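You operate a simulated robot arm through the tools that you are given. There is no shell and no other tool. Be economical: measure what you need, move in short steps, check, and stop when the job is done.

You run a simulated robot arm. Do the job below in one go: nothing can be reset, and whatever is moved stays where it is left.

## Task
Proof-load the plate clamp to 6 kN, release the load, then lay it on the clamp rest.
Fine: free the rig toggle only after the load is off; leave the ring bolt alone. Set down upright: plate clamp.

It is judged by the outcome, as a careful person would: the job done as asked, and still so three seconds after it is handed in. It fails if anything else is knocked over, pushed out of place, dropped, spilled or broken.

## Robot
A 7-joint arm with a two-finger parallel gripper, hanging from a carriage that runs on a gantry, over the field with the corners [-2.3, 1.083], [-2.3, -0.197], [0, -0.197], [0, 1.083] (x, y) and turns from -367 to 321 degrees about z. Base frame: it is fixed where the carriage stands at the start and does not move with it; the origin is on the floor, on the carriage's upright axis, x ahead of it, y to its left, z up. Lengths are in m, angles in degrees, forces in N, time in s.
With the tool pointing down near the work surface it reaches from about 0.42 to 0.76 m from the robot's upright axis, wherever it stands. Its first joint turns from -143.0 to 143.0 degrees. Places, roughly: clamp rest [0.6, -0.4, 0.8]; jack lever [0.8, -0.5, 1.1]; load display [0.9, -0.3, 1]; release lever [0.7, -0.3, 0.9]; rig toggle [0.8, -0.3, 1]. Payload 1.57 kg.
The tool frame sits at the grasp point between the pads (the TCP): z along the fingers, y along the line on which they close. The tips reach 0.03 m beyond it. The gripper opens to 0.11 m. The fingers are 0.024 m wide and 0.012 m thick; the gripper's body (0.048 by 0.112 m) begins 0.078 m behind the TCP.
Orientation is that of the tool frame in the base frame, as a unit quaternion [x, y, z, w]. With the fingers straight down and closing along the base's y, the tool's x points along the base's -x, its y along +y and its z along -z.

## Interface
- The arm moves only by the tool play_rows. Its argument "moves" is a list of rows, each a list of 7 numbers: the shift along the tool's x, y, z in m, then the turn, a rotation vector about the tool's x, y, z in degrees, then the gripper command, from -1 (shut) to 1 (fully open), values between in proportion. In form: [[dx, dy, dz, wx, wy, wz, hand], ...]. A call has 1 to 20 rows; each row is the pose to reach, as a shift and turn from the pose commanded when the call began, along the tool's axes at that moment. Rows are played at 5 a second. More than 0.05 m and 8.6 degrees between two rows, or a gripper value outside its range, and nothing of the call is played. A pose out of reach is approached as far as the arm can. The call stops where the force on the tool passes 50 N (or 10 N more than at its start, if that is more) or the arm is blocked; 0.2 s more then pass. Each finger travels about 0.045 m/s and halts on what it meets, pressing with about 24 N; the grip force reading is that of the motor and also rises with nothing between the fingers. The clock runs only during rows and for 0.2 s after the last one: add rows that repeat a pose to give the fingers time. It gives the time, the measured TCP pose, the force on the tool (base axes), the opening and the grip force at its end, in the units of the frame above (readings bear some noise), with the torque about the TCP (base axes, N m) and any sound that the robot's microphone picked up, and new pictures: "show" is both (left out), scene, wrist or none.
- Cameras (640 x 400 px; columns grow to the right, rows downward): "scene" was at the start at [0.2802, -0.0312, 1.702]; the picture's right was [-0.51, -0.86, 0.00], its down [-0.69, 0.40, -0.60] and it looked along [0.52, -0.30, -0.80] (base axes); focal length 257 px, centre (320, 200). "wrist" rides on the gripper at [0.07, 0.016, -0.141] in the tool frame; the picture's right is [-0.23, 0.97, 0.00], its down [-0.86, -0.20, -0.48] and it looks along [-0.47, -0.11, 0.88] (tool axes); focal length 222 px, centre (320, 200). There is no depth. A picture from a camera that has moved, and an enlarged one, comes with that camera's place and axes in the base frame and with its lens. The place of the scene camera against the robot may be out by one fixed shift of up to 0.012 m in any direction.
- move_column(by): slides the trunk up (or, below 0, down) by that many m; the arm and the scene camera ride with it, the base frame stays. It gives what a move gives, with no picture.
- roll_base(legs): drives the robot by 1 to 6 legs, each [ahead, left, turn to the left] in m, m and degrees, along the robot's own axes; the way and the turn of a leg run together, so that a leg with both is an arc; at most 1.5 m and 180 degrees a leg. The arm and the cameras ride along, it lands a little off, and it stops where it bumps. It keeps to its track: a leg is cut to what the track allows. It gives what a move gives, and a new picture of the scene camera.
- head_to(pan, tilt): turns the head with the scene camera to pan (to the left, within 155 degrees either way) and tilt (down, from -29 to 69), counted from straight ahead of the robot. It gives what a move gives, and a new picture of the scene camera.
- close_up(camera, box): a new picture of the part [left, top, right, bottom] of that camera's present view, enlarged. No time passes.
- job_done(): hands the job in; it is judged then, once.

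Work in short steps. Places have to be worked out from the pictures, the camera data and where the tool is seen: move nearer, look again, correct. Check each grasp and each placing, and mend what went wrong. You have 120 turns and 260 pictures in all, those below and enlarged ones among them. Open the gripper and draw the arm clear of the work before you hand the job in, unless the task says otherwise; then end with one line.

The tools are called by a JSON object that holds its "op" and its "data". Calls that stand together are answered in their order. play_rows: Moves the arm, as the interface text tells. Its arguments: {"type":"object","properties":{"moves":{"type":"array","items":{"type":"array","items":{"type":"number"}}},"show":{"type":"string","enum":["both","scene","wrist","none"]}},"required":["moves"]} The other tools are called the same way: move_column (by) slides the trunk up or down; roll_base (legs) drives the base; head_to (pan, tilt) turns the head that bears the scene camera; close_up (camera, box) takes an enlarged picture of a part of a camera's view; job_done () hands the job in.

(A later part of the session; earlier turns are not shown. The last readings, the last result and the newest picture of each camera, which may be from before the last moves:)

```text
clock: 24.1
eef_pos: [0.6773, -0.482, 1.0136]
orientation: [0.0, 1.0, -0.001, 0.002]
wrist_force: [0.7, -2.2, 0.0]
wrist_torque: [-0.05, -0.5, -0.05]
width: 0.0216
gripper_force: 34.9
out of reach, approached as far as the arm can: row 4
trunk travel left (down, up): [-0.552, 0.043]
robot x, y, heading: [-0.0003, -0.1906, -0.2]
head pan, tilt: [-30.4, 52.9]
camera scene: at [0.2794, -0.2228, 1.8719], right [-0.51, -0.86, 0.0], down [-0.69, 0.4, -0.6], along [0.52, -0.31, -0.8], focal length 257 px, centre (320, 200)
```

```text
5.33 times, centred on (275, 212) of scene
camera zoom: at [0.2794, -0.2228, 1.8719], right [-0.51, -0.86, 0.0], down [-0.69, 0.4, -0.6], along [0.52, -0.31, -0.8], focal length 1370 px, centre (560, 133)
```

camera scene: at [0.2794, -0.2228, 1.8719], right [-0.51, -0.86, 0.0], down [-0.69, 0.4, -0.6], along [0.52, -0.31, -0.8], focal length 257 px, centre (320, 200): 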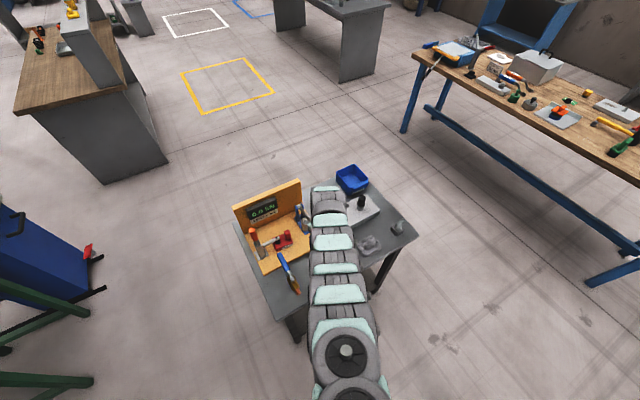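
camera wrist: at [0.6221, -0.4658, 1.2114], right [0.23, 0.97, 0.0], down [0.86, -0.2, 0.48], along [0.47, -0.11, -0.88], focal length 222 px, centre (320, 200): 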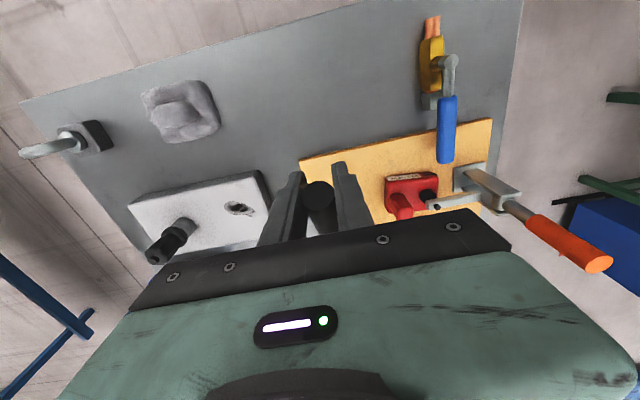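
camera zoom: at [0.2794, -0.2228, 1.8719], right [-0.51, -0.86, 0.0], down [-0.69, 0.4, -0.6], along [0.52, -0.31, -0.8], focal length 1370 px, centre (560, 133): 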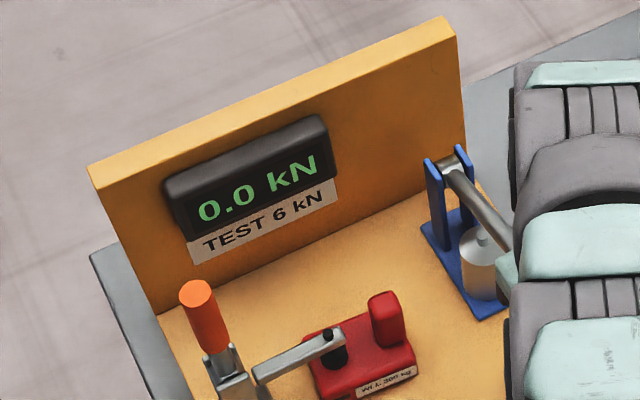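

Lever at ~8°, still 0.0 kN. I push a little further to find the stop and see any reading.

{"op": "play_rows", "data": {"moves": [[0.002, 0, 0.012, 0, 0, 0, -1], [0.003, 0, 0.025, 0, 0, 0, -1], [0.003, 0, 0.038, 0, 0, 0, -1]], "show": "scene"}}

{"op": "close_up", "data": {"camera": "scene", "box": [225, 175, 325, 250]}}

```text
clock: 24.9
eef_pos: [0.6711, -0.4825, 0.9913]
orientation: [0.0, 1.0, -0.003, 0.003]
wrist_force: [17.1, -15.6, -0.2]
wrist_torque: [0.27, -0.5, 0.14]
width: 0.0216
gripper_force: 34.4
out of reach, approached as far as the arm can: row 2, 3
trunk travel left (down, up): [-0.552, 0.043]
robot x, y, heading: [-0.0032, -0.1919, -0.0]
head pan, tilt: [-30.4, 52.9]
camera scene: at [0.2803, -0.2236, 1.8727], right [-0.51, -0.86, 0.0], down [-0.69, 0.4, -0.61], along [0.52, -0.31, -0.8], focal length 257 px, centre (320, 200)
```

scene: 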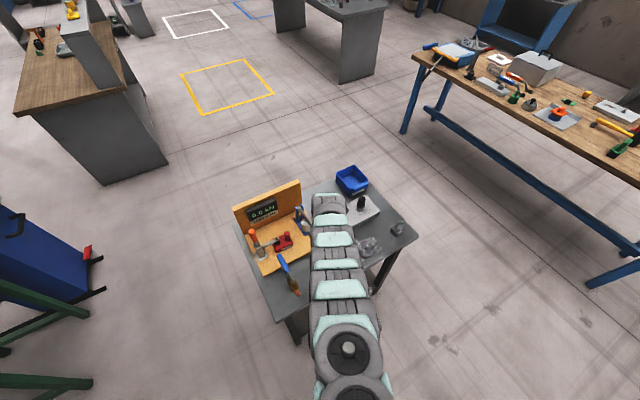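

```text
5.33 times, centred on (275, 212) of scene
camera zoom: at [0.2803, -0.2236, 1.8727], right [-0.51, -0.86, 0.0], down [-0.69, 0.4, -0.61], along [0.52, -0.31, -0.8], focal length 1370 px, centre (560, 133)
```

zoom: 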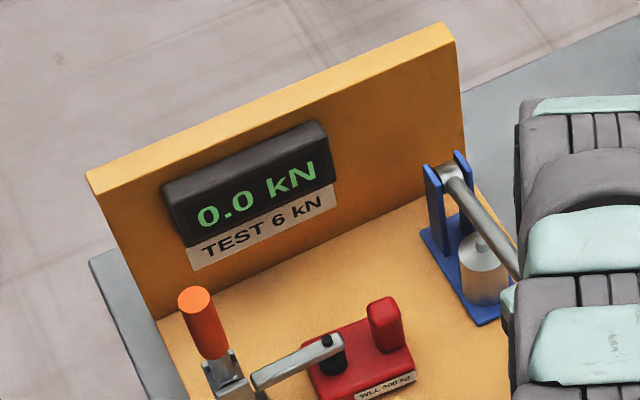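

No load builds: the release valve, in line with its pipe, is evidently open. I bring the lever back up along its arc, then release and go close the valve.

{"op": "play_rows", "data": {"moves": [[0, 0, -0.02, 0, 0, 0, -1], [-0.005, 0, -0.042, 0, 0, 0, -1], [-0.013, 0, -0.065, 0, 0, 0, -1], [-0.023, 0, -0.085, 0, 0, 0, -1], [-0.036, 0, -0.107, 0, 0, 0, -1], [-0.046, 0, -0.122, 0, 0, 0, -1], [-0.046, 0, -0.122, 0, 0, 0, 1], [-0.046, 0, -0.122, 0, 0, 0, 1], [-0.046, 0, -0.122, 0, 0, 0, 1], [-0.046, 0, -0.122, 0, 0, 0, 1], [-0.046, 0, -0.15, 0, 0, 0, 1], [-0.046, 0, -0.19, 0, 0, 0, 1], [-0.046, 0, -0.23, 0, 0, 0, 1]]}}

```text
clock: 27.8
eef_pos: [0.7126, -0.4761, 1.2194]
orientation: [-0.001, 1.0, -0.001, 0.001]
wrist_force: [-0.3, -0.1, 0.0]
wrist_torque: [-0.03, -0.07, -0.04]
width: 0.1099
gripper_force: 0.1
trunk travel left (down, up): [-0.552, 0.043]
robot x, y, heading: [0.0009, -0.1919, 0.2]
head pan, tilt: [-30.4, 52.9]
camera scene: at [0.2792, -0.2225, 1.872], right [-0.51, -0.86, 0.0], down [-0.69, 0.4, -0.6], along [0.52, -0.31, -0.8], focal length 257 px, centre (320, 200)
camera wrist: at [0.6414, -0.4598, 1.36], right [0.23, 0.97, 0.0], down [0.85, -0.2, 0.48], along [0.47, -0.11, -0.88], focal length 222 px, centre (320, 200)
```

scene: 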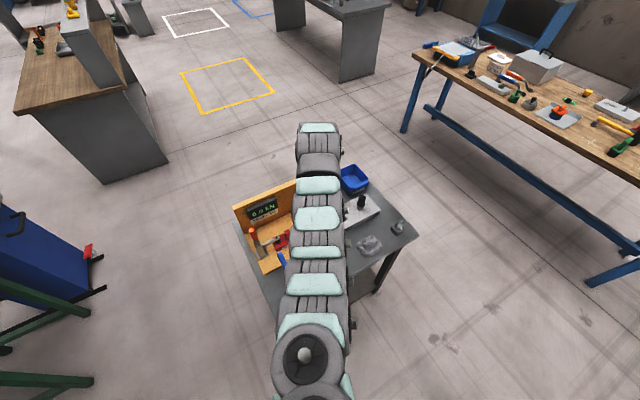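
wrist: 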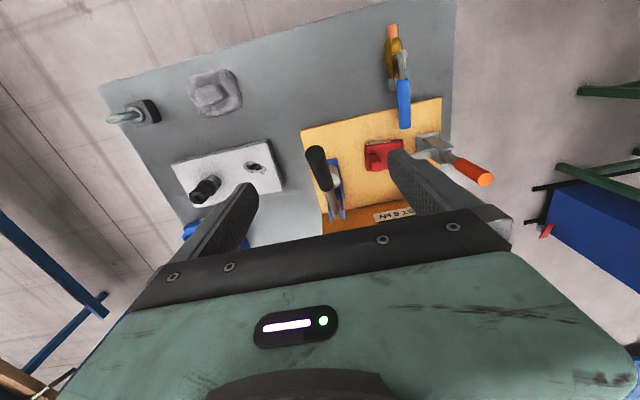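

Lever back up and free. The valve stem I place at (0.64,-0.319,0.91) with its blue handle along +x to (0.755,-0.318,0.91). I move over the handle.

{"op": "play_rows", "data": {"moves": [[0, 0.04, 0, 0, 0, 0, 1], [0, 0.08, 0, 0, 0, 0, 1], [-0.005, 0.12, 0, 0, 0, 0, 1], [-0.005, 0.156, 0, 0, 0, 0, 1], [-0.005, 0.156, 0, 0, 0, 0, 1]], "show": "none"}}

{"op": "move_column", "data": {"by": -0.17}}

{"op": "play_rows", "data": {"moves": [[0, 0, 0, 0, 0, 0, 1]]}}

```text
clock: 28.9
eef_pos: [0.7169, -0.3214, 1.2191]
orientation: [0.0, 1.0, -0.001, -0.001]
wrist_force: [-0.3, -0.5, 0.6]
wrist_torque: [-0.01, -0.01, 0.01]
width: 0.1097
gripper_force: 0.1
trunk travel left (down, up): [-0.552, 0.043]
robot x, y, heading: [-0.0015, -0.1938, -0.1]
head pan, tilt: [-30.4, 52.9]
```

```text
clock: 30.9
eef_pos: [0.7169, -0.3205, 1.0497]
orientation: [0.0, 1.0, 0.0, 0.001]
wrist_force: [0.0, -0.5, -0.7]
wrist_torque: [0.0, -0.01, 0.02]
width: 0.1101
gripper_force: 0.1
trunk travel left (down, up): [-0.382, 0.213]
robot x, y, heading: [-0.0004, -0.1891, -0.1]
head pan, tilt: [-30.4, 52.9]
```

```text
clock: 31.3
eef_pos: [0.7174, -0.3225, 1.0495]
orientation: [0.0, 1.0, -0.001, 0.0]
wrist_force: [0.2, 0.4, -0.1]
wrist_torque: [0.02, 0.0, 0.04]
width: 0.1097
gripper_force: 0.1
trunk travel left (down, up): [-0.382, 0.213]
robot x, y, heading: [-0.0013, -0.1904, -0.1]
head pan, tilt: [-30.4, 52.9]
camera scene: at [0.2792, -0.2226, 1.702], right [-0.51, -0.86, 0.0], down [-0.69, 0.4, -0.6], along [0.52, -0.31, -0.8], focal length 257 px, centre (320, 200)
camera wrist: at [0.6466, -0.3046, 1.1902], right [0.23, 0.97, 0.0], down [0.85, -0.2, 0.48], along [0.47, -0.11, -0.88], focal length 222 px, centre (320, 200)
```

scene: 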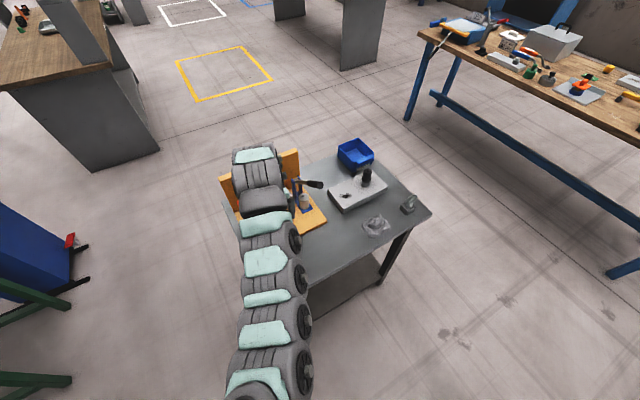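
wrist: 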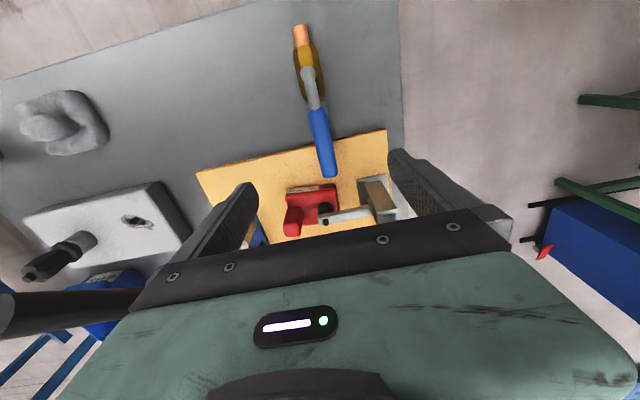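

Good view of valve now; I enlarge it to see how it turns.

{"op": "close_up", "data": {"camera": "wrist", "box": [250, 10, 390, 190]}}

{"op": "close_up", "data": {"camera": "wrist", "box": [260, 160, 420, 250]}}

```text
2.22 times, centred on (320, 100) of wrist
camera zoom: at [0.6466, -0.3046, 1.1902], right [0.23, 0.97, 0.0], down [0.85, -0.2, 0.48], along [0.47, -0.11, -0.88], focal length 494 px, centre (320, 422)
```

zoom: 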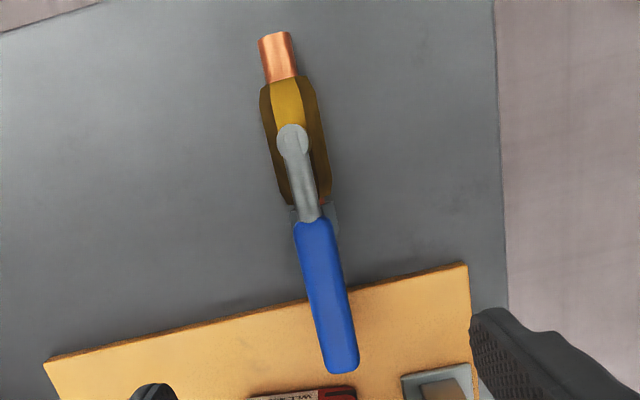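

```text
4.00 times, centred on (340, 205) of wrist
camera zoom: at [0.6466, -0.3046, 1.1902], right [0.23, 0.97, 0.0], down [0.85, -0.2, 0.48], along [0.47, -0.11, -0.88], focal length 888 px, centre (240, 180)
```

zoom: 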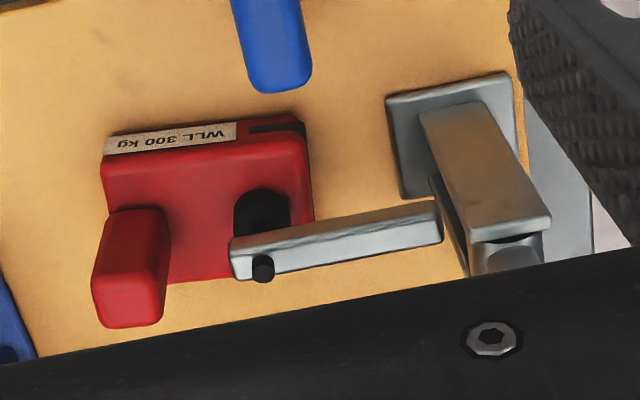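

I descend around the blue handle at x≈0.72 and close gently.

{"op": "play_rows", "data": {"moves": [[0, 0.002, 0.045, 0, 0, 0, 1], [0, 0.002, 0.09, 0, 0, 0, 1], [0, 0.002, 0.138, 0, 0, 0, 1], [0, 0.002, 0.138, 0, 0, 0, -0.4], [0, 0.002, 0.138, 0, 0, 0, -0.4], [0, 0.002, 0.138, 0, 0, 0, -0.4], [0, 0.002, 0.138, 0, 0, 0, -1], [0, 0.002, 0.138, 0, 0, 0, -1], [0, 0.002, 0.138, 0, 0, 0, -1]], "show": "wrist"}}

```text
clock: 33.3
eef_pos: [0.7165, -0.3171, 0.9111]
orientation: [0.0, 1.0, 0.0, -0.001]
wrist_force: [-1.6, 4.6, 1.7]
wrist_torque: [-0.05, -0.1, -0.38]
width: 0.0223
gripper_force: 20.3
trunk travel left (down, up): [-0.382, 0.213]
robot x, y, heading: [0.0013, -0.1894, -0.1]
head pan, tilt: [-30.4, 52.9]
camera wrist: at [0.6463, -0.3021, 1.0513], right [0.23, 0.97, 0.0], down [0.85, -0.2, 0.48], along [0.47, -0.11, -0.88], focal length 222 px, centre (320, 200)
```

wrist: 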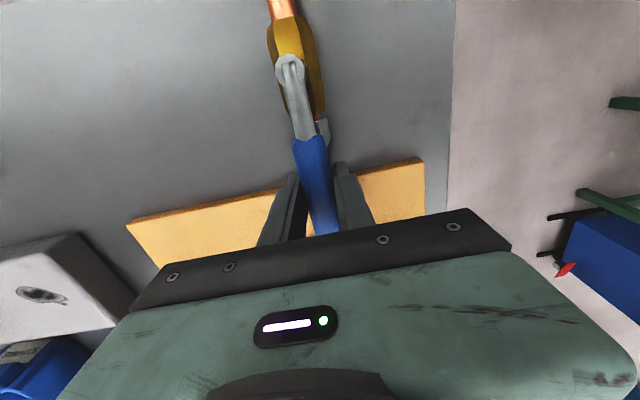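

Gripped. I test turning toward -y by 16 degrees.

{"op": "play_rows", "data": {"moves": [[0.0002, -0.005, 0, 0, 0, 4, -1], [0.0007, -0.0102, 0, 0, 0, 8, -1], [0.0016, -0.0152, 0, 0, 0, 12, -1], [0.0028, -0.0201, 0, 0, 0, 16, -1]], "show": "wrist"}}

```text
clock: 34.3
eef_pos: [0.7139, -0.3395, 0.9107]
orientation: [0.139, 0.99, 0.0, 0.0]
wrist_force: [2.6, 5.9, -4.6]
wrist_torque: [0.06, 0.15, -0.38]
width: 0.0218
gripper_force: 34.7
trunk travel left (down, up): [-0.382, 0.213]
robot x, y, heading: [-0.0031, -0.1917, -0.1]
head pan, tilt: [-30.4, 52.9]
camera wrist: at [0.6506, -0.3036, 1.0513], right [0.49, 0.87, 0.0], down [0.77, -0.43, 0.48], along [0.42, -0.23, -0.88], focal length 222 px, centre (320, 200)
```

wrist: 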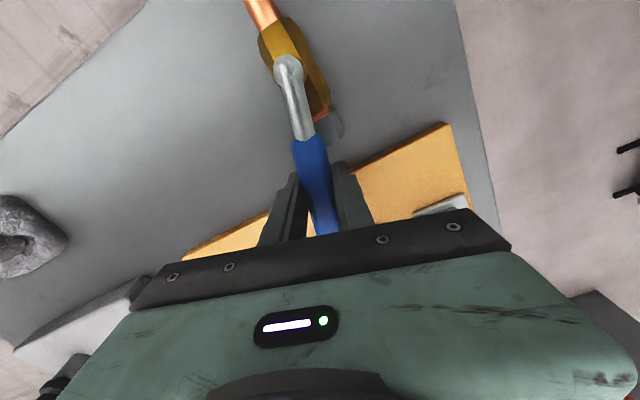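

It turns freely toward -y. I continue along the arc by 40°.

{"op": "play_rows", "data": {"moves": [[0.0007, -0.0102, 0, 0, 0, 8, -1], [0.0028, -0.0201, 0, 0, 0, 16, -1], [0.0063, -0.0297, 0, 0, 0, 24, -1], [0.0111, -0.0387, 0, 0, 0, 32, -1], [0.0171, -0.0469, 0, 0, 0, 40, -1]], "show": "wrist"}}

```text
clock: 35.5
eef_pos: [0.6829, -0.3808, 0.9106]
orientation: [0.47, 0.883, -0.001, -0.001]
wrist_force: [-6.9, 0.8, -0.8]
wrist_torque: [0.23, 0.3, 0.42]
width: 0.0217
gripper_force: 34.8
trunk travel left (down, up): [-0.382, 0.213]
robot x, y, heading: [-0.0052, -0.1929, 0.0]
head pan, tilt: [-30.4, 52.9]
camera wrist: at [0.657, -0.3135, 1.0513], right [0.94, 0.35, 0.0], down [0.31, -0.82, 0.48], along [0.17, -0.45, -0.88], focal length 222 px, centre (320, 200)
```

wrist: 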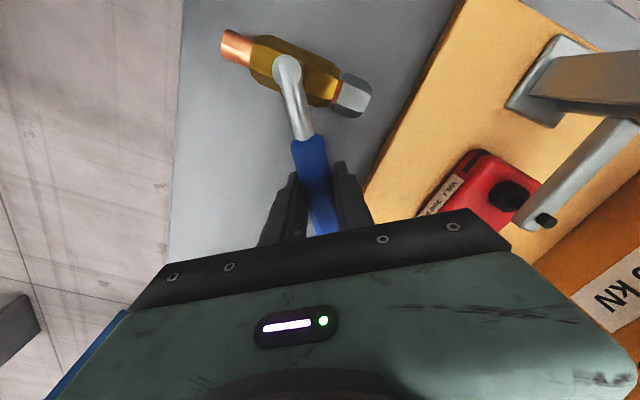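

Good, about 56° turned. I continue by another 36°.

{"op": "play_rows", "data": {"moves": [[0.0007, -0.0102, 0, 0, 0, 8, -1], [0.0028, -0.0201, 0, 0, 0, 16, -1], [0.0063, -0.0297, 0, 0, 0, 24, -1], [0.0111, -0.0387, 0, 0, 0, 32, -1], [0.014, -0.0429, 0, 0, 0, 36, -1]], "show": "wrist"}}

```text
clock: 36.7
eef_pos: [0.6401, -0.3942, 0.9097]
orientation: [0.72, 0.694, -0.002, 0.001]
wrist_force: [-0.7, -7.3, -12.0]
wrist_torque: [-0.33, 0.08, 1.01]
width: 0.0223
gripper_force: 34.7
trunk travel left (down, up): [-0.382, 0.213]
robot x, y, heading: [-0.0042, -0.1915, -0.1]
head pan, tilt: [-30.4, 52.9]
camera wrist: at [0.6579, -0.3244, 1.0512], right [0.96, -0.26, 0.0], down [-0.23, -0.85, 0.48], along [-0.13, -0.46, -0.88], focal length 222 px, centre (320, 200)
```

wrist: 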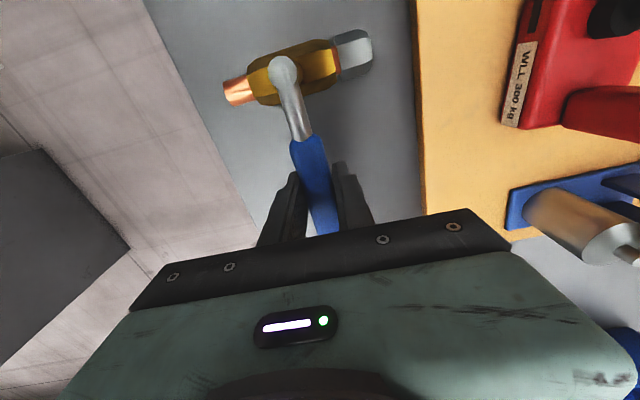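

The valve is against its stop, closed. I open, rise, and turn the wrist back.

{"op": "play_rows", "data": {"moves": [[0, 0, 0, 0, 0, 0, 1], [0, 0, 0, 0, 0, 0, 1], [0, 0, 0, 0, 0, 0, 1], [0, 0, 0, 0, 0, 0, 1], [0, 0, 0, 0, 0, 0, 1], [0, 0, -0.04, 0, 0, 0, 1], [0, 0, -0.08, 0, 0, 0, 1], [0, 0, -0.12, 0, 0, 0, 1], [0, 0, -0.16, 0, 0, 0, 1], [0, 0, -0.2, 0, 0, 0, 1], [0, 0, -0.24, 0, 0, 0, 1], [0, 0, -0.28, 0, 0, 0, 1], [0, 0, -0.32, 0, 0, 0, 1]], "show": "wrist"}}

{"op": "play_rows", "data": {"moves": [[0, 0, 0, 0, 0, -8, 1], [0, 0, 0, 0, 0, -16, 1], [0, 0, 0, 0, 0, -24, 1], [0, 0, 0, 0, 0, -32, 1], [0, 0, 0, 0, 0, -40, 1], [0, 0, 0, 0, 0, -48, 1], [0, 0, 0, 0, 0, -56, 1], [0, 0, 0, 0, 0, -64, 1], [0, 0, 0, 0, 0, -72, 1], [0, 0, 0, 0, 0, -80, 1], [0, 0, 0, 0, 0, -88, 1], [0, 0, 0, 0, 0, -92, 1]]}}

```text
clock: 39.5
eef_pos: [0.686, -0.4034, 1.1083]
orientation: [0.734, 0.678, 0.014, -0.011]
wrist_force: [3.8, 1.5, 5.9]
wrist_torque: [-0.09, 0.27, 0.02]
width: 0.11
gripper_force: 0.1
out of reach, approached as far as the arm can: row 8, 9, 10, 11, 12, 13
trunk travel left (down, up): [-0.382, 0.213]
robot x, y, heading: [0.0025, -0.1963, 0.1]
head pan, tilt: [-30.4, 52.9]
camera wrist: at [0.7068, -0.3403, 1.2526], right [0.95, -0.3, -0.01], down [-0.27, -0.85, 0.45], along [-0.14, -0.42, -0.9], focal length 222 px, centre (320, 200)
```

wrist: 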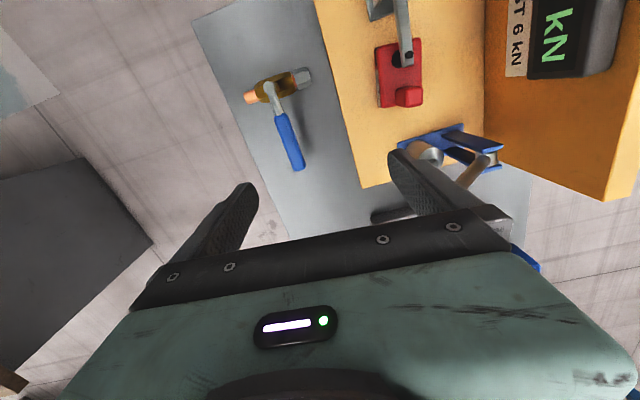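

```text
clock: 42.1
eef_pos: [0.6839, -0.4072, 1.1057]
orientation: [0.023, 1.0, 0.019, 0.002]
wrist_force: [0.0, 0.2, -0.7]
wrist_torque: [0.01, -0.02, 0.01]
width: 0.11
gripper_force: 0.0
trunk travel left (down, up): [-0.382, 0.213]
robot x, y, heading: [0.0007, -0.1918, -0.4]
head pan, tilt: [-30.4, 52.9]
camera scene: at [0.2792, -0.2226, 1.702], right [-0.51, -0.86, 0.0], down [-0.69, 0.4, -0.6], along [0.52, -0.31, -0.8], focal length 257 px, centre (320, 200)
camera wrist: at [0.6143, -0.393, 1.2472], right [0.27, 0.96, 0.04], down [0.84, -0.26, 0.47], along [0.47, -0.1, -0.88], focal length 222 px, centre (320, 200)
```

scene: 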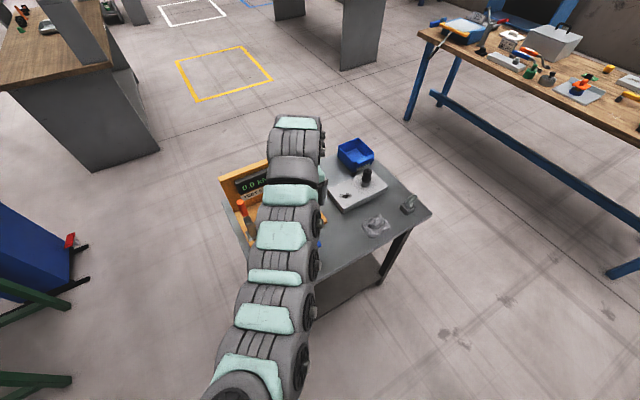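
wrist: 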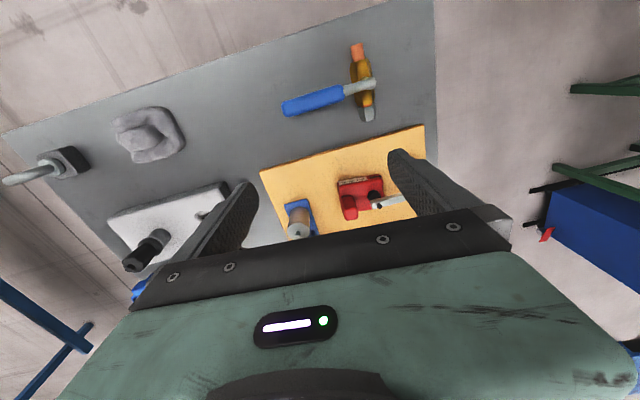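

Valve closed, hand straight. I raise the trunk 0.1, move over the jack handle and level the tool.

{"op": "move_column", "data": {"by": 0.1}}

{"op": "play_rows", "data": {"moves": [[-0.018, -0.04, -0.005, 2.2, 0.2, -2.6, 1], [-0.038, -0.08, -0.005, 2.2, 0.2, -2.6, 1], [-0.038, -0.08, -0.005, 2.2, 0.2, -2.6, 1]], "show": "wrist"}}

```text
clock: 43.4
eef_pos: [0.6851, -0.4058, 1.2053]
orientation: [0.024, 1.0, 0.02, 0.002]
wrist_force: [0.6, 0.4, -0.5]
wrist_torque: [0.06, -0.01, -0.02]
width: 0.11
gripper_force: 0.0
trunk travel left (down, up): [-0.482, 0.113]
robot x, y, heading: [0.0018, -0.1914, -0.0]
head pan, tilt: [-30.4, 52.9]
```

```text
clock: 44.2
eef_pos: [0.7202, -0.4889, 1.206]
orientation: [0.001, 1.0, 0.0, 0.0]
wrist_force: [-0.2, -0.2, 0.3]
wrist_torque: [-0.01, 0.0, 0.01]
width: 0.1102
gripper_force: 0.0
trunk travel left (down, up): [-0.482, 0.113]
robot x, y, heading: [-0.0002, -0.1889, 0.1]
head pan, tilt: [-30.4, 52.9]
camera wrist: at [0.6491, -0.4722, 1.3486], right [0.23, 0.97, 0.0], down [0.85, -0.2, 0.48], along [0.47, -0.11, -0.88], focal length 222 px, centre (320, 200)
```

wrist: 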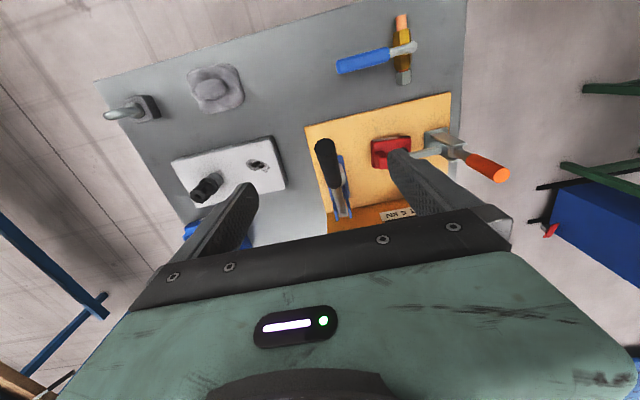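

Handle is below the open hand; lower the trunk 0.09 and grip.

{"op": "move_column", "data": {"by": -0.09}}

{"op": "play_rows", "data": {"moves": [[-0.008, 0.004, 0.004, 0, 0, 0, 1], [-0.008, 0.004, 0.004, 0, 0, 0, -0.4], [-0.008, 0.004, 0.004, 0, 0, 0, -0.4], [-0.008, 0.004, 0.004, 0, 0, 0, -0.4], [-0.008, 0.004, 0.004, 0, 0, 0, -1], [-0.008, 0.004, 0.004, 0, 0, 0, -1], [-0.008, 0.004, 0.004, 0, 0, 0, -1]], "show": "wrist"}}

```text
clock: 45.5
eef_pos: [0.7208, -0.4878, 1.117]
orientation: [0.001, 1.0, 0.0, 0.0]
wrist_force: [0.6, -0.3, 0.2]
wrist_torque: [0.02, -0.02, -0.02]
width: 0.1101
gripper_force: 0.0
trunk travel left (down, up): [-0.392, 0.203]
robot x, y, heading: [0.0039, -0.1912, 0.4]
head pan, tilt: [-30.4, 52.9]
```

```text
clock: 47.0
eef_pos: [0.7286, -0.4819, 1.1119]
orientation: [0.0, 1.0, 0.0, -0.001]
wrist_force: [-1.0, 6.4, 1.1]
wrist_torque: [0.01, 0.05, 0.02]
width: 0.022
gripper_force: 20.5
trunk travel left (down, up): [-0.392, 0.203]
robot x, y, heading: [0.002, -0.1917, -0.2]
head pan, tilt: [-30.4, 52.9]
camera wrist: at [0.6576, -0.4659, 1.2541], right [0.23, 0.97, 0.0], down [0.85, -0.2, 0.48], along [0.47, -0.11, -0.88], focal length 222 px, centre (320, 200)
```

wrist: 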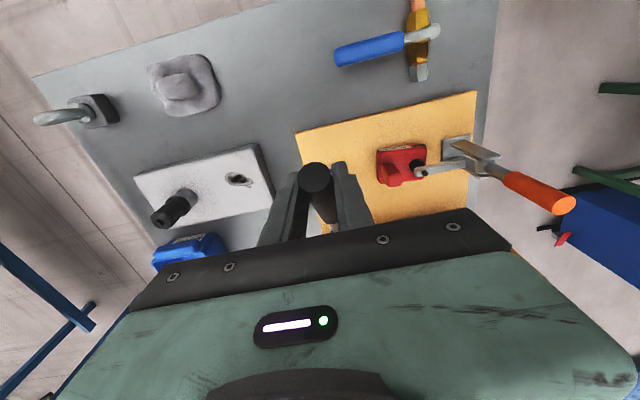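

Well gripped. First part of the down stroke to about 20°, checking the display.

{"op": "play_rows", "data": {"moves": [[0.008, 0, 0.011, 0, 0, 0, -1], [0.016, 0, 0.023, 0, 0, 0, -1], [0.023, 0, 0.0345, 0, 0, 0, -1], [0.029, 0, 0.047, 0, 0, 0, -1], [0.034, 0, 0.06, 0, 0, 0, -1]], "show": "scene"}}

{"op": "close_up", "data": {"camera": "scene", "box": [215, 145, 315, 220]}}

```text
clock: 48.2
eef_pos: [0.694, -0.4809, 1.0528]
orientation: [0.0, 1.0, 0.002, 0.0]
wrist_force: [-2.6, 11.9, 2.8]
wrist_torque: [-0.15, -0.61, 0.09]
width: 0.0218
gripper_force: 35.1
trunk travel left (down, up): [-0.392, 0.203]
robot x, y, heading: [0.0005, -0.1913, -0.1]
head pan, tilt: [-30.4, 52.9]
camera scene: at [0.2792, -0.2218, 1.7119], right [-0.51, -0.86, 0.0], down [-0.69, 0.41, -0.6], along [0.52, -0.3, -0.8], focal length 257 px, centre (320, 200)
```

scene: 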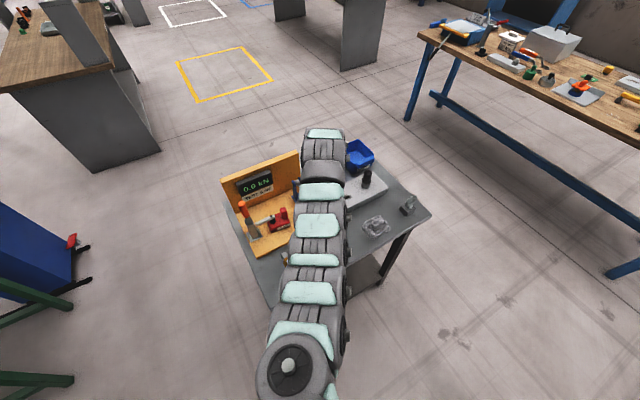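

```text
5.33 times, centred on (265, 182) of scene
camera zoom: at [0.2792, -0.2218, 1.7119], right [-0.51, -0.86, 0.0], down [-0.69, 0.41, -0.6], along [0.52, -0.3, -0.8], focal length 1370 px, centre (613, 293)
```

zoom: 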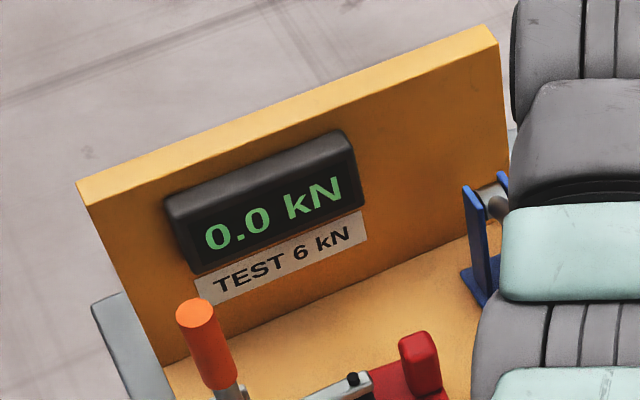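

Still 0.0; continue the stroke downward.

{"op": "play_rows", "data": {"moves": [[0.004, 0, 0.013, 0, 0, 0, -1], [0.007, 0, 0.027, 0, 0, 0, -1], [0.009, 0, 0.04, 0, 0, 0, -1], [0.011, 0, 0.054, 0, 0, 0, -1], [0.011, 0, 0.068, 0, 0, 0, -1]], "show": "wrist"}}

{"op": "close_up", "data": {"camera": "scene", "box": [215, 145, 315, 220]}}

```text
clock: 49.5
eef_pos: [0.6813, -0.4818, 0.9841]
orientation: [0.002, 1.0, 0.001, 0.0]
wrist_force: [-9.5, 12.2, 5.8]
wrist_torque: [0.01, -0.82, 0.16]
width: 0.0219
gripper_force: 34.8
trunk travel left (down, up): [-0.392, 0.203]
robot x, y, heading: [-0.0007, -0.1935, 0.1]
head pan, tilt: [-30.4, 52.9]
camera wrist: at [0.6109, -0.4657, 1.1249], right [0.23, 0.97, 0.0], down [0.85, -0.2, 0.48], along [0.47, -0.11, -0.88], focal length 222 px, centre (320, 200)
```

wrist: 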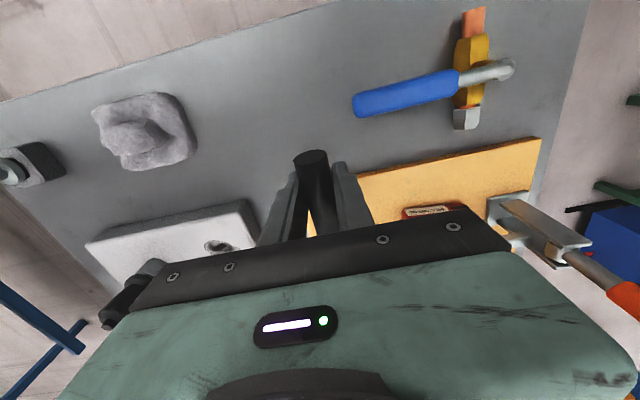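

```text
5.33 times, centred on (265, 182) of scene
camera zoom: at [0.2787, -0.2218, 1.7117], right [-0.51, -0.86, 0.0], down [-0.69, 0.41, -0.6], along [0.52, -0.3, -0.8], focal length 1370 px, centre (613, 293)
```

zoom: 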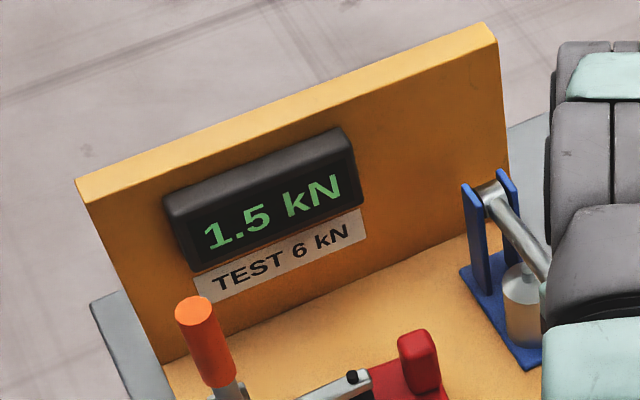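

1.5 kN per stroke: four full strokes make 6 kN. Second stroke: up the arc and down again.

{"op": "play_rows", "data": {"moves": [[0, 0, -0.014, 0, 0, 0, -1], [-0.002, 0, -0.028, 0, 0, 0, -1], [-0.004, 0, -0.041, 0, 0, 0, -1], [-0.007, 0, -0.055, 0, 0, 0, -1], [-0.011, 0, -0.068, 0, 0, 0, -1], [-0.016, 0, -0.081, 0, 0, 0, -1], [-0.022, 0, -0.0935, 0, 0, 0, -1], [-0.029, 0, -0.105, 0, 0, 0, -1], [-0.037, 0, -0.117, 0, 0, 0, -1], [-0.045, 0, -0.128, 0, 0, 0, -1], [-0.037, 0, -0.117, 0, 0, 0, -1], [-0.029, 0, -0.105, 0, 0, 0, -1], [-0.022, 0, -0.0935, 0, 0, 0, -1], [-0.016, 0, -0.081, 0, 0, 0, -1], [-0.011, 0, -0.068, 0, 0, 0, -1], [-0.007, 0, -0.055, 0, 0, 0, -1], [-0.004, 0, -0.041, 0, 0, 0, -1], [-0.002, 0, -0.028, 0, 0, 0, -1], [0, 0, -0.014, 0, 0, 0, -1], [0, 0, 0, 0, 0, 0, -1]], "show": "none"}}

{"op": "close_up", "data": {"camera": "scene", "box": [215, 145, 315, 220]}}

```text
clock: 53.6
eef_pos: [0.6816, -0.4833, 0.9846]
orientation: [0.002, 1.0, 0.001, -0.001]
wrist_force: [-7.5, 10.7, 5.3]
wrist_torque: [0.0, -0.86, 0.04]
width: 0.0212
gripper_force: 34.6
trunk travel left (down, up): [-0.392, 0.203]
robot x, y, heading: [-0.0019, -0.1887, -0.2]
head pan, tilt: [-30.4, 52.9]
```

```text
5.33 times, centred on (265, 182) of scene
camera zoom: at [0.2788, -0.2219, 1.7118], right [-0.51, -0.86, 0.0], down [-0.69, 0.41, -0.6], along [0.52, -0.3, -0.8], focal length 1370 px, centre (613, 293)
```

zoom: 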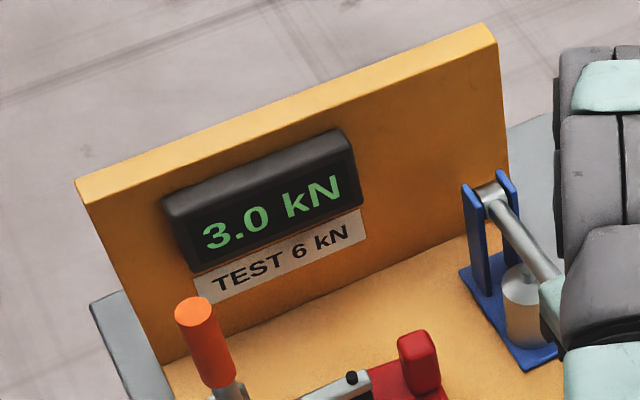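

3.0 kN. Third stroke.

{"op": "play_rows", "data": {"moves": [[0, 0, -0.014, 0, 0, 0, -1], [-0.002, 0, -0.028, 0, 0, 0, -1], [-0.004, 0, -0.041, 0, 0, 0, -1], [-0.007, 0, -0.055, 0, 0, 0, -1], [-0.011, 0, -0.068, 0, 0, 0, -1], [-0.016, 0, -0.081, 0, 0, 0, -1], [-0.022, 0, -0.0935, 0, 0, 0, -1], [-0.029, 0, -0.105, 0, 0, 0, -1], [-0.037, 0, -0.117, 0, 0, 0, -1], [-0.045, 0, -0.128, 0, 0, 0, -1], [-0.037, 0, -0.117, 0, 0, 0, -1], [-0.029, 0, -0.105, 0, 0, 0, -1], [-0.022, 0, -0.0935, 0, 0, 0, -1], [-0.016, 0, -0.081, 0, 0, 0, -1], [-0.011, 0, -0.068, 0, 0, 0, -1], [-0.007, 0, -0.055, 0, 0, 0, -1], [-0.004, 0, -0.041, 0, 0, 0, -1], [-0.002, 0, -0.028, 0, 0, 0, -1], [0, 0, -0.014, 0, 0, 0, -1], [0, 0, 0, 0, 0, 0, -1]], "show": "none"}}

{"op": "close_up", "data": {"camera": "scene", "box": [215, 145, 315, 220]}}

```text
clock: 57.9
eef_pos: [0.6817, -0.4818, 0.9867]
orientation: [0.002, 1.0, 0.0, 0.0]
wrist_force: [-12.5, 16.2, 21.2]
wrist_torque: [0.12, 0.11, 0.15]
width: 0.0216
gripper_force: 35.1
trunk travel left (down, up): [-0.392, 0.203]
robot x, y, heading: [0.0031, -0.1912, -0.2]
head pan, tilt: [-30.4, 52.9]
```

```text
5.33 times, centred on (265, 182) of scene
camera zoom: at [0.2789, -0.2215, 1.7123], right [-0.51, -0.86, 0.0], down [-0.69, 0.41, -0.6], along [0.52, -0.3, -0.8], focal length 1370 px, centre (613, 293)
```

zoom: 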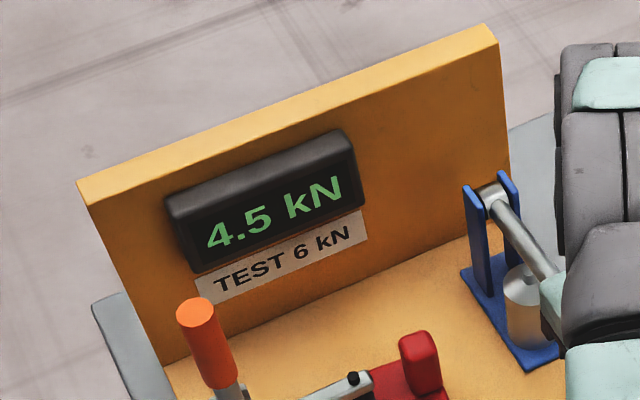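

4.5 kN. Fourth stroke should give 6.0.

{"op": "play_rows", "data": {"moves": [[0, 0, -0.014, 0, 0, 0, -1], [-0.002, 0, -0.028, 0, 0, 0, -1], [-0.004, 0, -0.041, 0, 0, 0, -1], [-0.007, 0, -0.055, 0, 0, 0, -1], [-0.011, 0, -0.068, 0, 0, 0, -1], [-0.016, 0, -0.081, 0, 0, 0, -1], [-0.022, 0, -0.0935, 0, 0, 0, -1], [-0.029, 0, -0.105, 0, 0, 0, -1], [-0.037, 0, -0.117, 0, 0, 0, -1], [-0.045, 0, -0.128, 0, 0, 0, -1], [-0.037, 0, -0.117, 0, 0, 0, -1], [-0.029, 0, -0.105, 0, 0, 0, -1], [-0.022, 0, -0.0935, 0, 0, 0, -1], [-0.016, 0, -0.081, 0, 0, 0, -1], [-0.011, 0, -0.068, 0, 0, 0, -1], [-0.007, 0, -0.055, 0, 0, 0, -1], [-0.004, 0, -0.041, 0, 0, 0, -1], [-0.002, 0, -0.028, 0, 0, 0, -1], [0, 0, -0.014, 0, 0, 0, -1], [0, 0, 0, 0, 0, 0, -1]], "show": "wrist"}}

{"op": "close_up", "data": {"camera": "scene", "box": [215, 145, 315, 220]}}

```text
clock: 62.0
eef_pos: [0.6838, -0.4826, 0.986]
orientation: [0.002, 1.0, 0.001, 0.001]
wrist_force: [-11.3, 14.7, 22.3]
wrist_torque: [0.1, 0.06, 0.08]
width: 0.0217
gripper_force: 35.2
trunk travel left (down, up): [-0.392, 0.203]
robot x, y, heading: [-0.0028, -0.1933, 0.0]
head pan, tilt: [-30.4, 52.9]
camera wrist: at [0.6125, -0.4658, 1.1272], right [0.23, 0.97, 0.0], down [0.85, -0.2, 0.48], along [0.47, -0.11, -0.88], focal length 222 px, centre (320, 200)
```

wrist: 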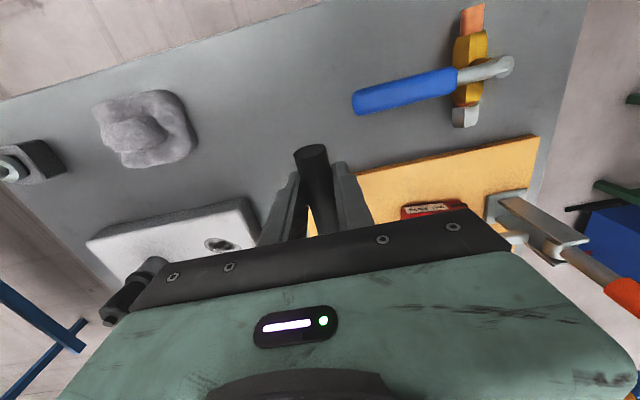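

```text
5.33 times, centred on (265, 182) of scene
camera zoom: at [0.2792, -0.2216, 1.7125], right [-0.51, -0.86, 0.0], down [-0.69, 0.41, -0.6], along [0.52, -0.3, -0.8], focal length 1370 px, centre (613, 293)
```

zoom: 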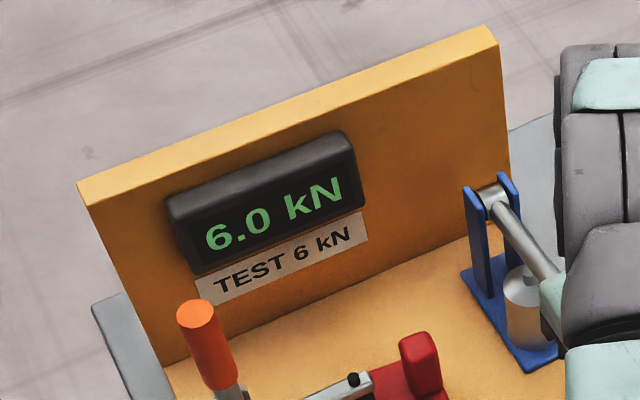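

6.0 kN reached. I bring the lever back up, release it and rise.

{"op": "play_rows", "data": {"moves": [[0, 0, -0.014, 0, 0, 0, -1], [-0.002, 0, -0.028, 0, 0, 0, -1], [-0.004, 0, -0.041, 0, 0, 0, -1], [-0.007, 0, -0.055, 0, 0, 0, -1], [-0.011, 0, -0.068, 0, 0, 0, -1], [-0.016, 0, -0.081, 0, 0, 0, -1], [-0.022, 0, -0.0935, 0, 0, 0, -1], [-0.029, 0, -0.105, 0, 0, 0, -1], [-0.037, 0, -0.117, 0, 0, 0, -1], [-0.045, 0, -0.128, 0, 0, 0, -1], [-0.045, 0, -0.128, 0, 0, 0, 1], [-0.045, 0, -0.128, 0, 0, 0, 1], [-0.045, 0, -0.128, 0, 0, 0, 1], [-0.045, 0, -0.128, 0, 0, 0, 1], [-0.045, 0, -0.128, 0, 0, 0, 1], [-0.045, 0, -0.16, 0, 0, 0, 1], [-0.045, 0, -0.2, 0, 0, 0, 1]], "show": "wrist"}}

{"op": "move_column", "data": {"by": 0.05}}

{"op": "close_up", "data": {"camera": "scene", "box": [215, 145, 315, 220]}}

```text
clock: 65.7
eef_pos: [0.7275, -0.4825, 1.1864]
orientation: [0.0, 1.0, 0.002, 0.001]
wrist_force: [0.3, 0.8, 0.8]
wrist_torque: [-0.01, -0.03, 0.0]
width: 0.1101
gripper_force: 0.0
trunk travel left (down, up): [-0.392, 0.203]
robot x, y, heading: [-0.0035, -0.1895, -0.1]
head pan, tilt: [-30.4, 52.9]
camera wrist: at [0.6573, -0.467, 1.3273], right [0.23, 0.97, 0.0], down [0.85, -0.2, 0.48], along [0.47, -0.11, -0.88], focal length 222 px, centre (320, 200)
```

wrist: 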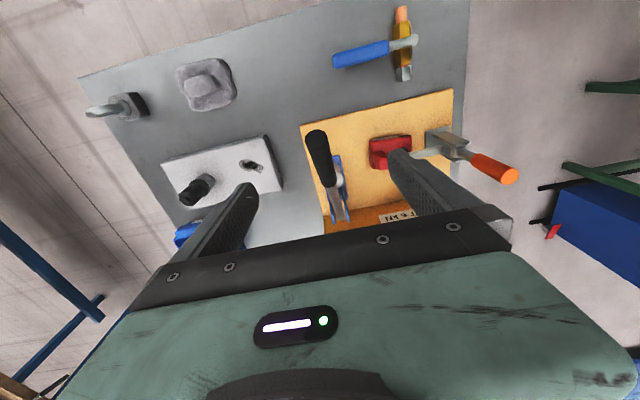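

```text
clock: 66.6
eef_pos: [0.7287, -0.4834, 1.2368]
orientation: [0.001, 1.0, -0.001, 0.0]
wrist_force: [0.0, -0.1, -0.1]
wrist_torque: [0.0, 0.0, -0.01]
width: 0.1101
gripper_force: 0.0
trunk travel left (down, up): [-0.442, 0.153]
robot x, y, heading: [0.0014, -0.1878, -0.1]
head pan, tilt: [-30.4, 52.9]
```

```text
5.33 times, centred on (265, 182) of scene
camera zoom: at [0.2792, -0.2226, 1.762], right [-0.51, -0.86, 0.0], down [-0.69, 0.4, -0.6], along [0.52, -0.31, -0.8], focal length 1370 px, centre (613, 293)
```

zoom: 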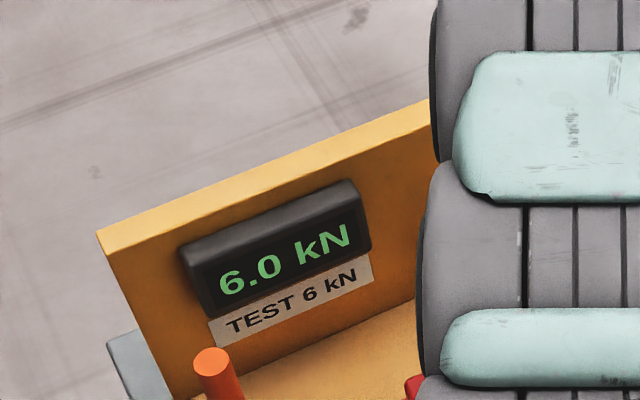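

Load holds at 6.0 kN with lever up. Next, open the valve by pushing its handle back to +x with closed fingers; I raise the trunk and move to the handle's -x side.

{"op": "move_column", "data": {"by": 0.15}}

{"op": "play_rows", "data": {"moves": [[0.03, 0.022, 0.03, 0, 0, 0, 0], [0.06, 0.042, 0.06, 0, 0, 0, -1], [0.09, 0.062, 0.09, 0, 0, 0, -1], [0.11, 0.074, 0.125, 0, 0, 0, -1], [0.13, 0.083, 0.165, 0, 0, 0, -1], [0.13, 0.083, 0.205, 0, 0, 0, -1], [0.13, 0.083, 0.245, 0, 0, 0, -1], [0.13, 0.083, 0.245, 0, 0, 0, -1]]}}

```text
clock: 68.3
eef_pos: [0.7288, -0.4832, 1.3867]
orientation: [0.0, 1.0, 0.0, 0.0]
wrist_force: [0.0, -1.0, 0.0]
wrist_torque: [-0.02, 0.0, -0.01]
width: 0.11
gripper_force: 0.0
trunk travel left (down, up): [-0.592, 0.003]
robot x, y, heading: [-0.0024, -0.1926, -0.2]
head pan, tilt: [-30.4, 52.9]
```

```text
clock: 70.1
eef_pos: [0.5967, -0.4016, 1.141]
orientation: [0.0, 1.0, -0.001, 0.0]
wrist_force: [-0.2, 0.4, 0.0]
wrist_torque: [0.04, -0.03, -0.02]
width: 0.0
gripper_force: 21.2
out of reach, approached as far as the arm can: row 3, 4, 5
trunk travel left (down, up): [-0.592, 0.003]
robot x, y, heading: [0.0006, -0.1892, -0.2]
head pan, tilt: [-30.4, 52.9]
camera scene: at [0.2792, -0.2226, 1.9121], right [-0.51, -0.86, 0.0], down [-0.69, 0.4, -0.6], along [0.52, -0.31, -0.8], focal length 257 px, centre (320, 200)
camera wrist: at [0.5266, -0.3851, 1.2823], right [0.23, 0.97, 0.0], down [0.85, -0.2, 0.48], along [0.47, -0.11, -0.88], focal length 222 px, centre (320, 200)
```

scene: 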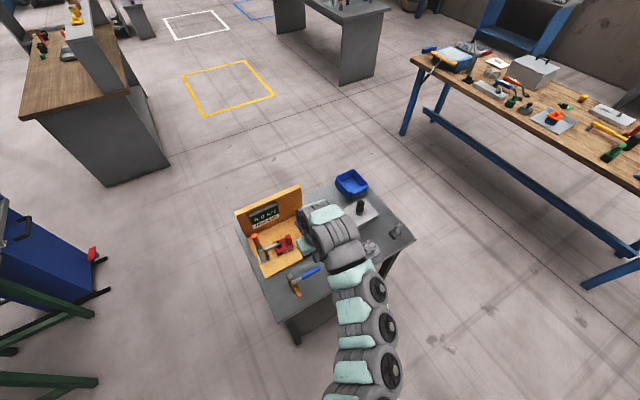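
wrist: 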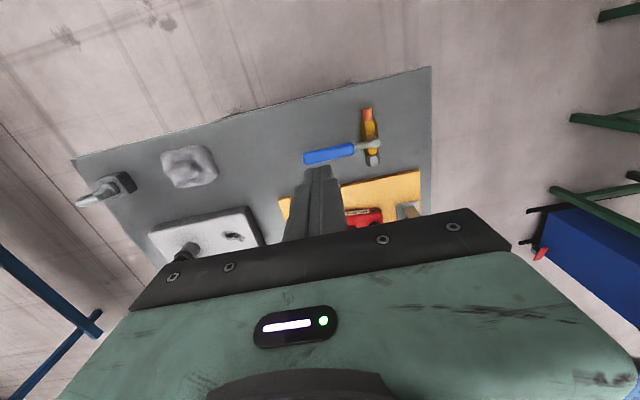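

Handle tip at (0.64,-0.438), stem (0.648,-0.327). I descend beside it on the -x side.

{"op": "play_rows", "data": {"moves": [[0, 0, 0.045, 0, 0, 0, -1], [0, 0, 0.09, 0, 0, 0, -1], [0, 0, 0.135, 0, 0, 0, -1], [0, 0, 0.18, 0, 0, 0, -1], [0, 0, 0.215, 0, 0, 0, -1], [0, 0, 0.236, 0, 0, 0, -1], [0, 0, 0.236, 0, 0, 0, -1]]}}

```text
clock: 71.7
eef_pos: [0.5992, -0.4022, 0.9048]
orientation: [0.0, 1.0, -0.001, 0.001]
wrist_force: [-0.6, -0.1, 0.1]
wrist_torque: [-0.02, -0.01, 0.03]
width: 0.0
gripper_force: 21.3
trunk travel left (down, up): [-0.592, 0.003]
robot x, y, heading: [0.0016, -0.1919, -0.4]
head pan, tilt: [-30.4, 52.9]
camera scene: at [0.2792, -0.2226, 1.912], right [-0.51, -0.86, 0.0], down [-0.69, 0.4, -0.6], along [0.52, -0.31, -0.8], focal length 257 px, centre (320, 200)
camera wrist: at [0.5275, -0.3851, 1.0459], right [0.23, 0.97, 0.0], down [0.85, -0.2, 0.48], along [0.47, -0.11, -0.88], focal length 222 px, centre (320, 200)
```

scene: 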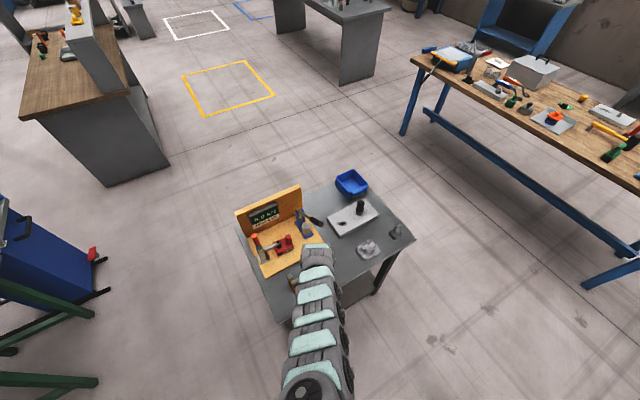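
wrist: 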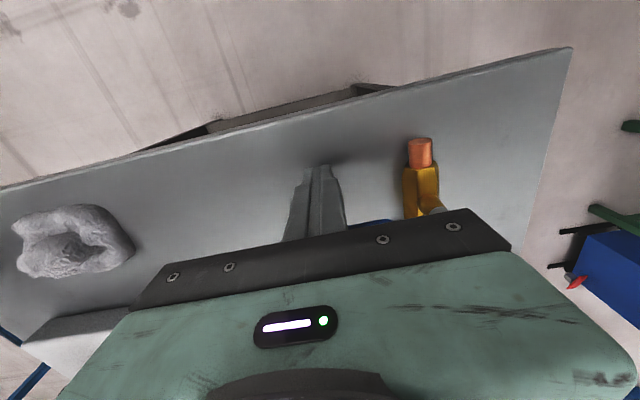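

Push along the arc toward +x.

{"op": "play_rows", "data": {"moves": [[-0.021, 0, 0, 0, 0, 0, -1], [-0.043, -0.004, 0, 0, 0, 0, -1], [-0.064, -0.002, 0, 0, 0, 0, -1], [-0.085, 0.005, 0, 0, 0, 0, -1], [-0.103, 0.018, 0, 0, 0, 0, -1], [-0.117, 0.034, 0, 0, 0, 0, -1], [-0.127, 0.054, 0, 0, 0, 0, -1]]}}

{"op": "close_up", "data": {"camera": "scene", "box": [225, 175, 325, 300]}}

```text
clock: 73.3
eef_pos: [0.6524, -0.3634, 0.9373]
orientation: [0.001, 1.0, 0.0, -0.001]
wrist_force: [0.8, -0.2, -0.2]
wrist_torque: [-0.02, -0.01, 0.04]
width: 0.0001
gripper_force: 21.4
out of reach, approached as far as the arm can: row 1, 2, 3, 4, 5, 6, 7
trunk travel left (down, up): [-0.592, 0.003]
robot x, y, heading: [0.0004, -0.1869, 0.0]
head pan, tilt: [-30.4, 52.9]
camera scene: at [0.2792, -0.2226, 1.912], right [-0.51, -0.86, 0.0], down [-0.69, 0.4, -0.6], along [0.52, -0.31, -0.8], focal length 257 px, centre (320, 200)
camera wrist: at [0.5818, -0.348, 1.0778], right [0.23, 0.97, 0.0], down [0.85, -0.2, 0.48], along [0.47, -0.11, -0.88], focal length 222 px, centre (320, 200)
```

scene: 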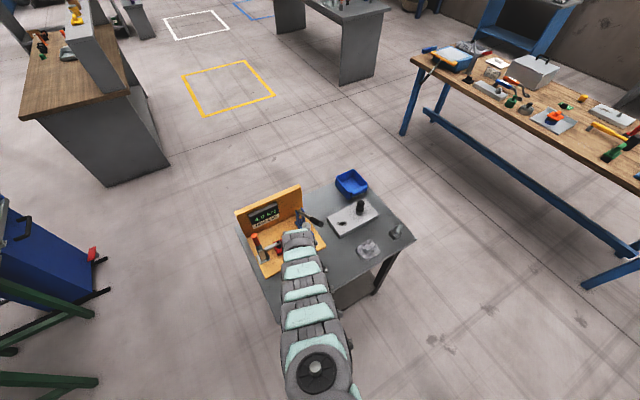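
wrist: 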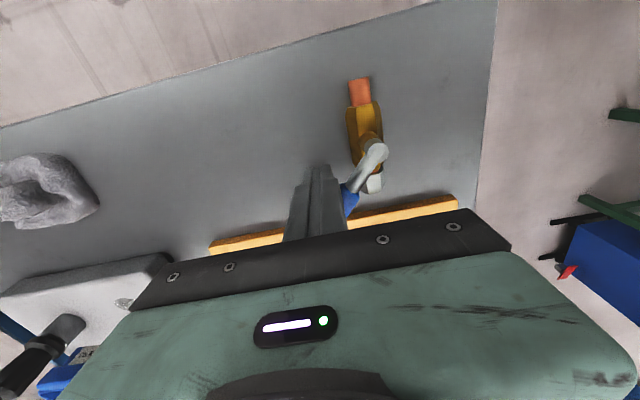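

```text
3.20 times, centred on (275, 238) of scene
camera zoom: at [0.2792, -0.2226, 1.912], right [-0.51, -0.86, 0.0], down [-0.69, 0.4, -0.6], along [0.52, -0.31, -0.8], focal length 822 px, centre (464, 80)
```

zoom: 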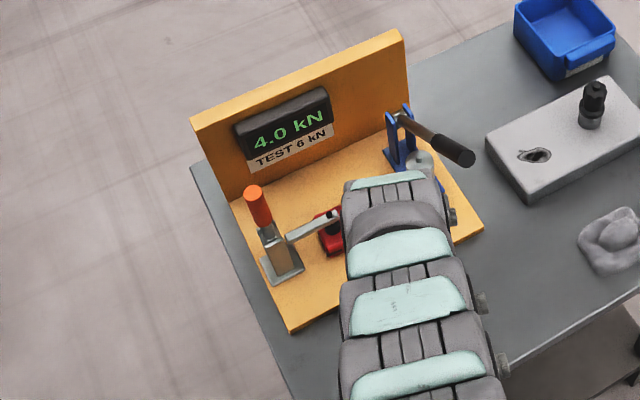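

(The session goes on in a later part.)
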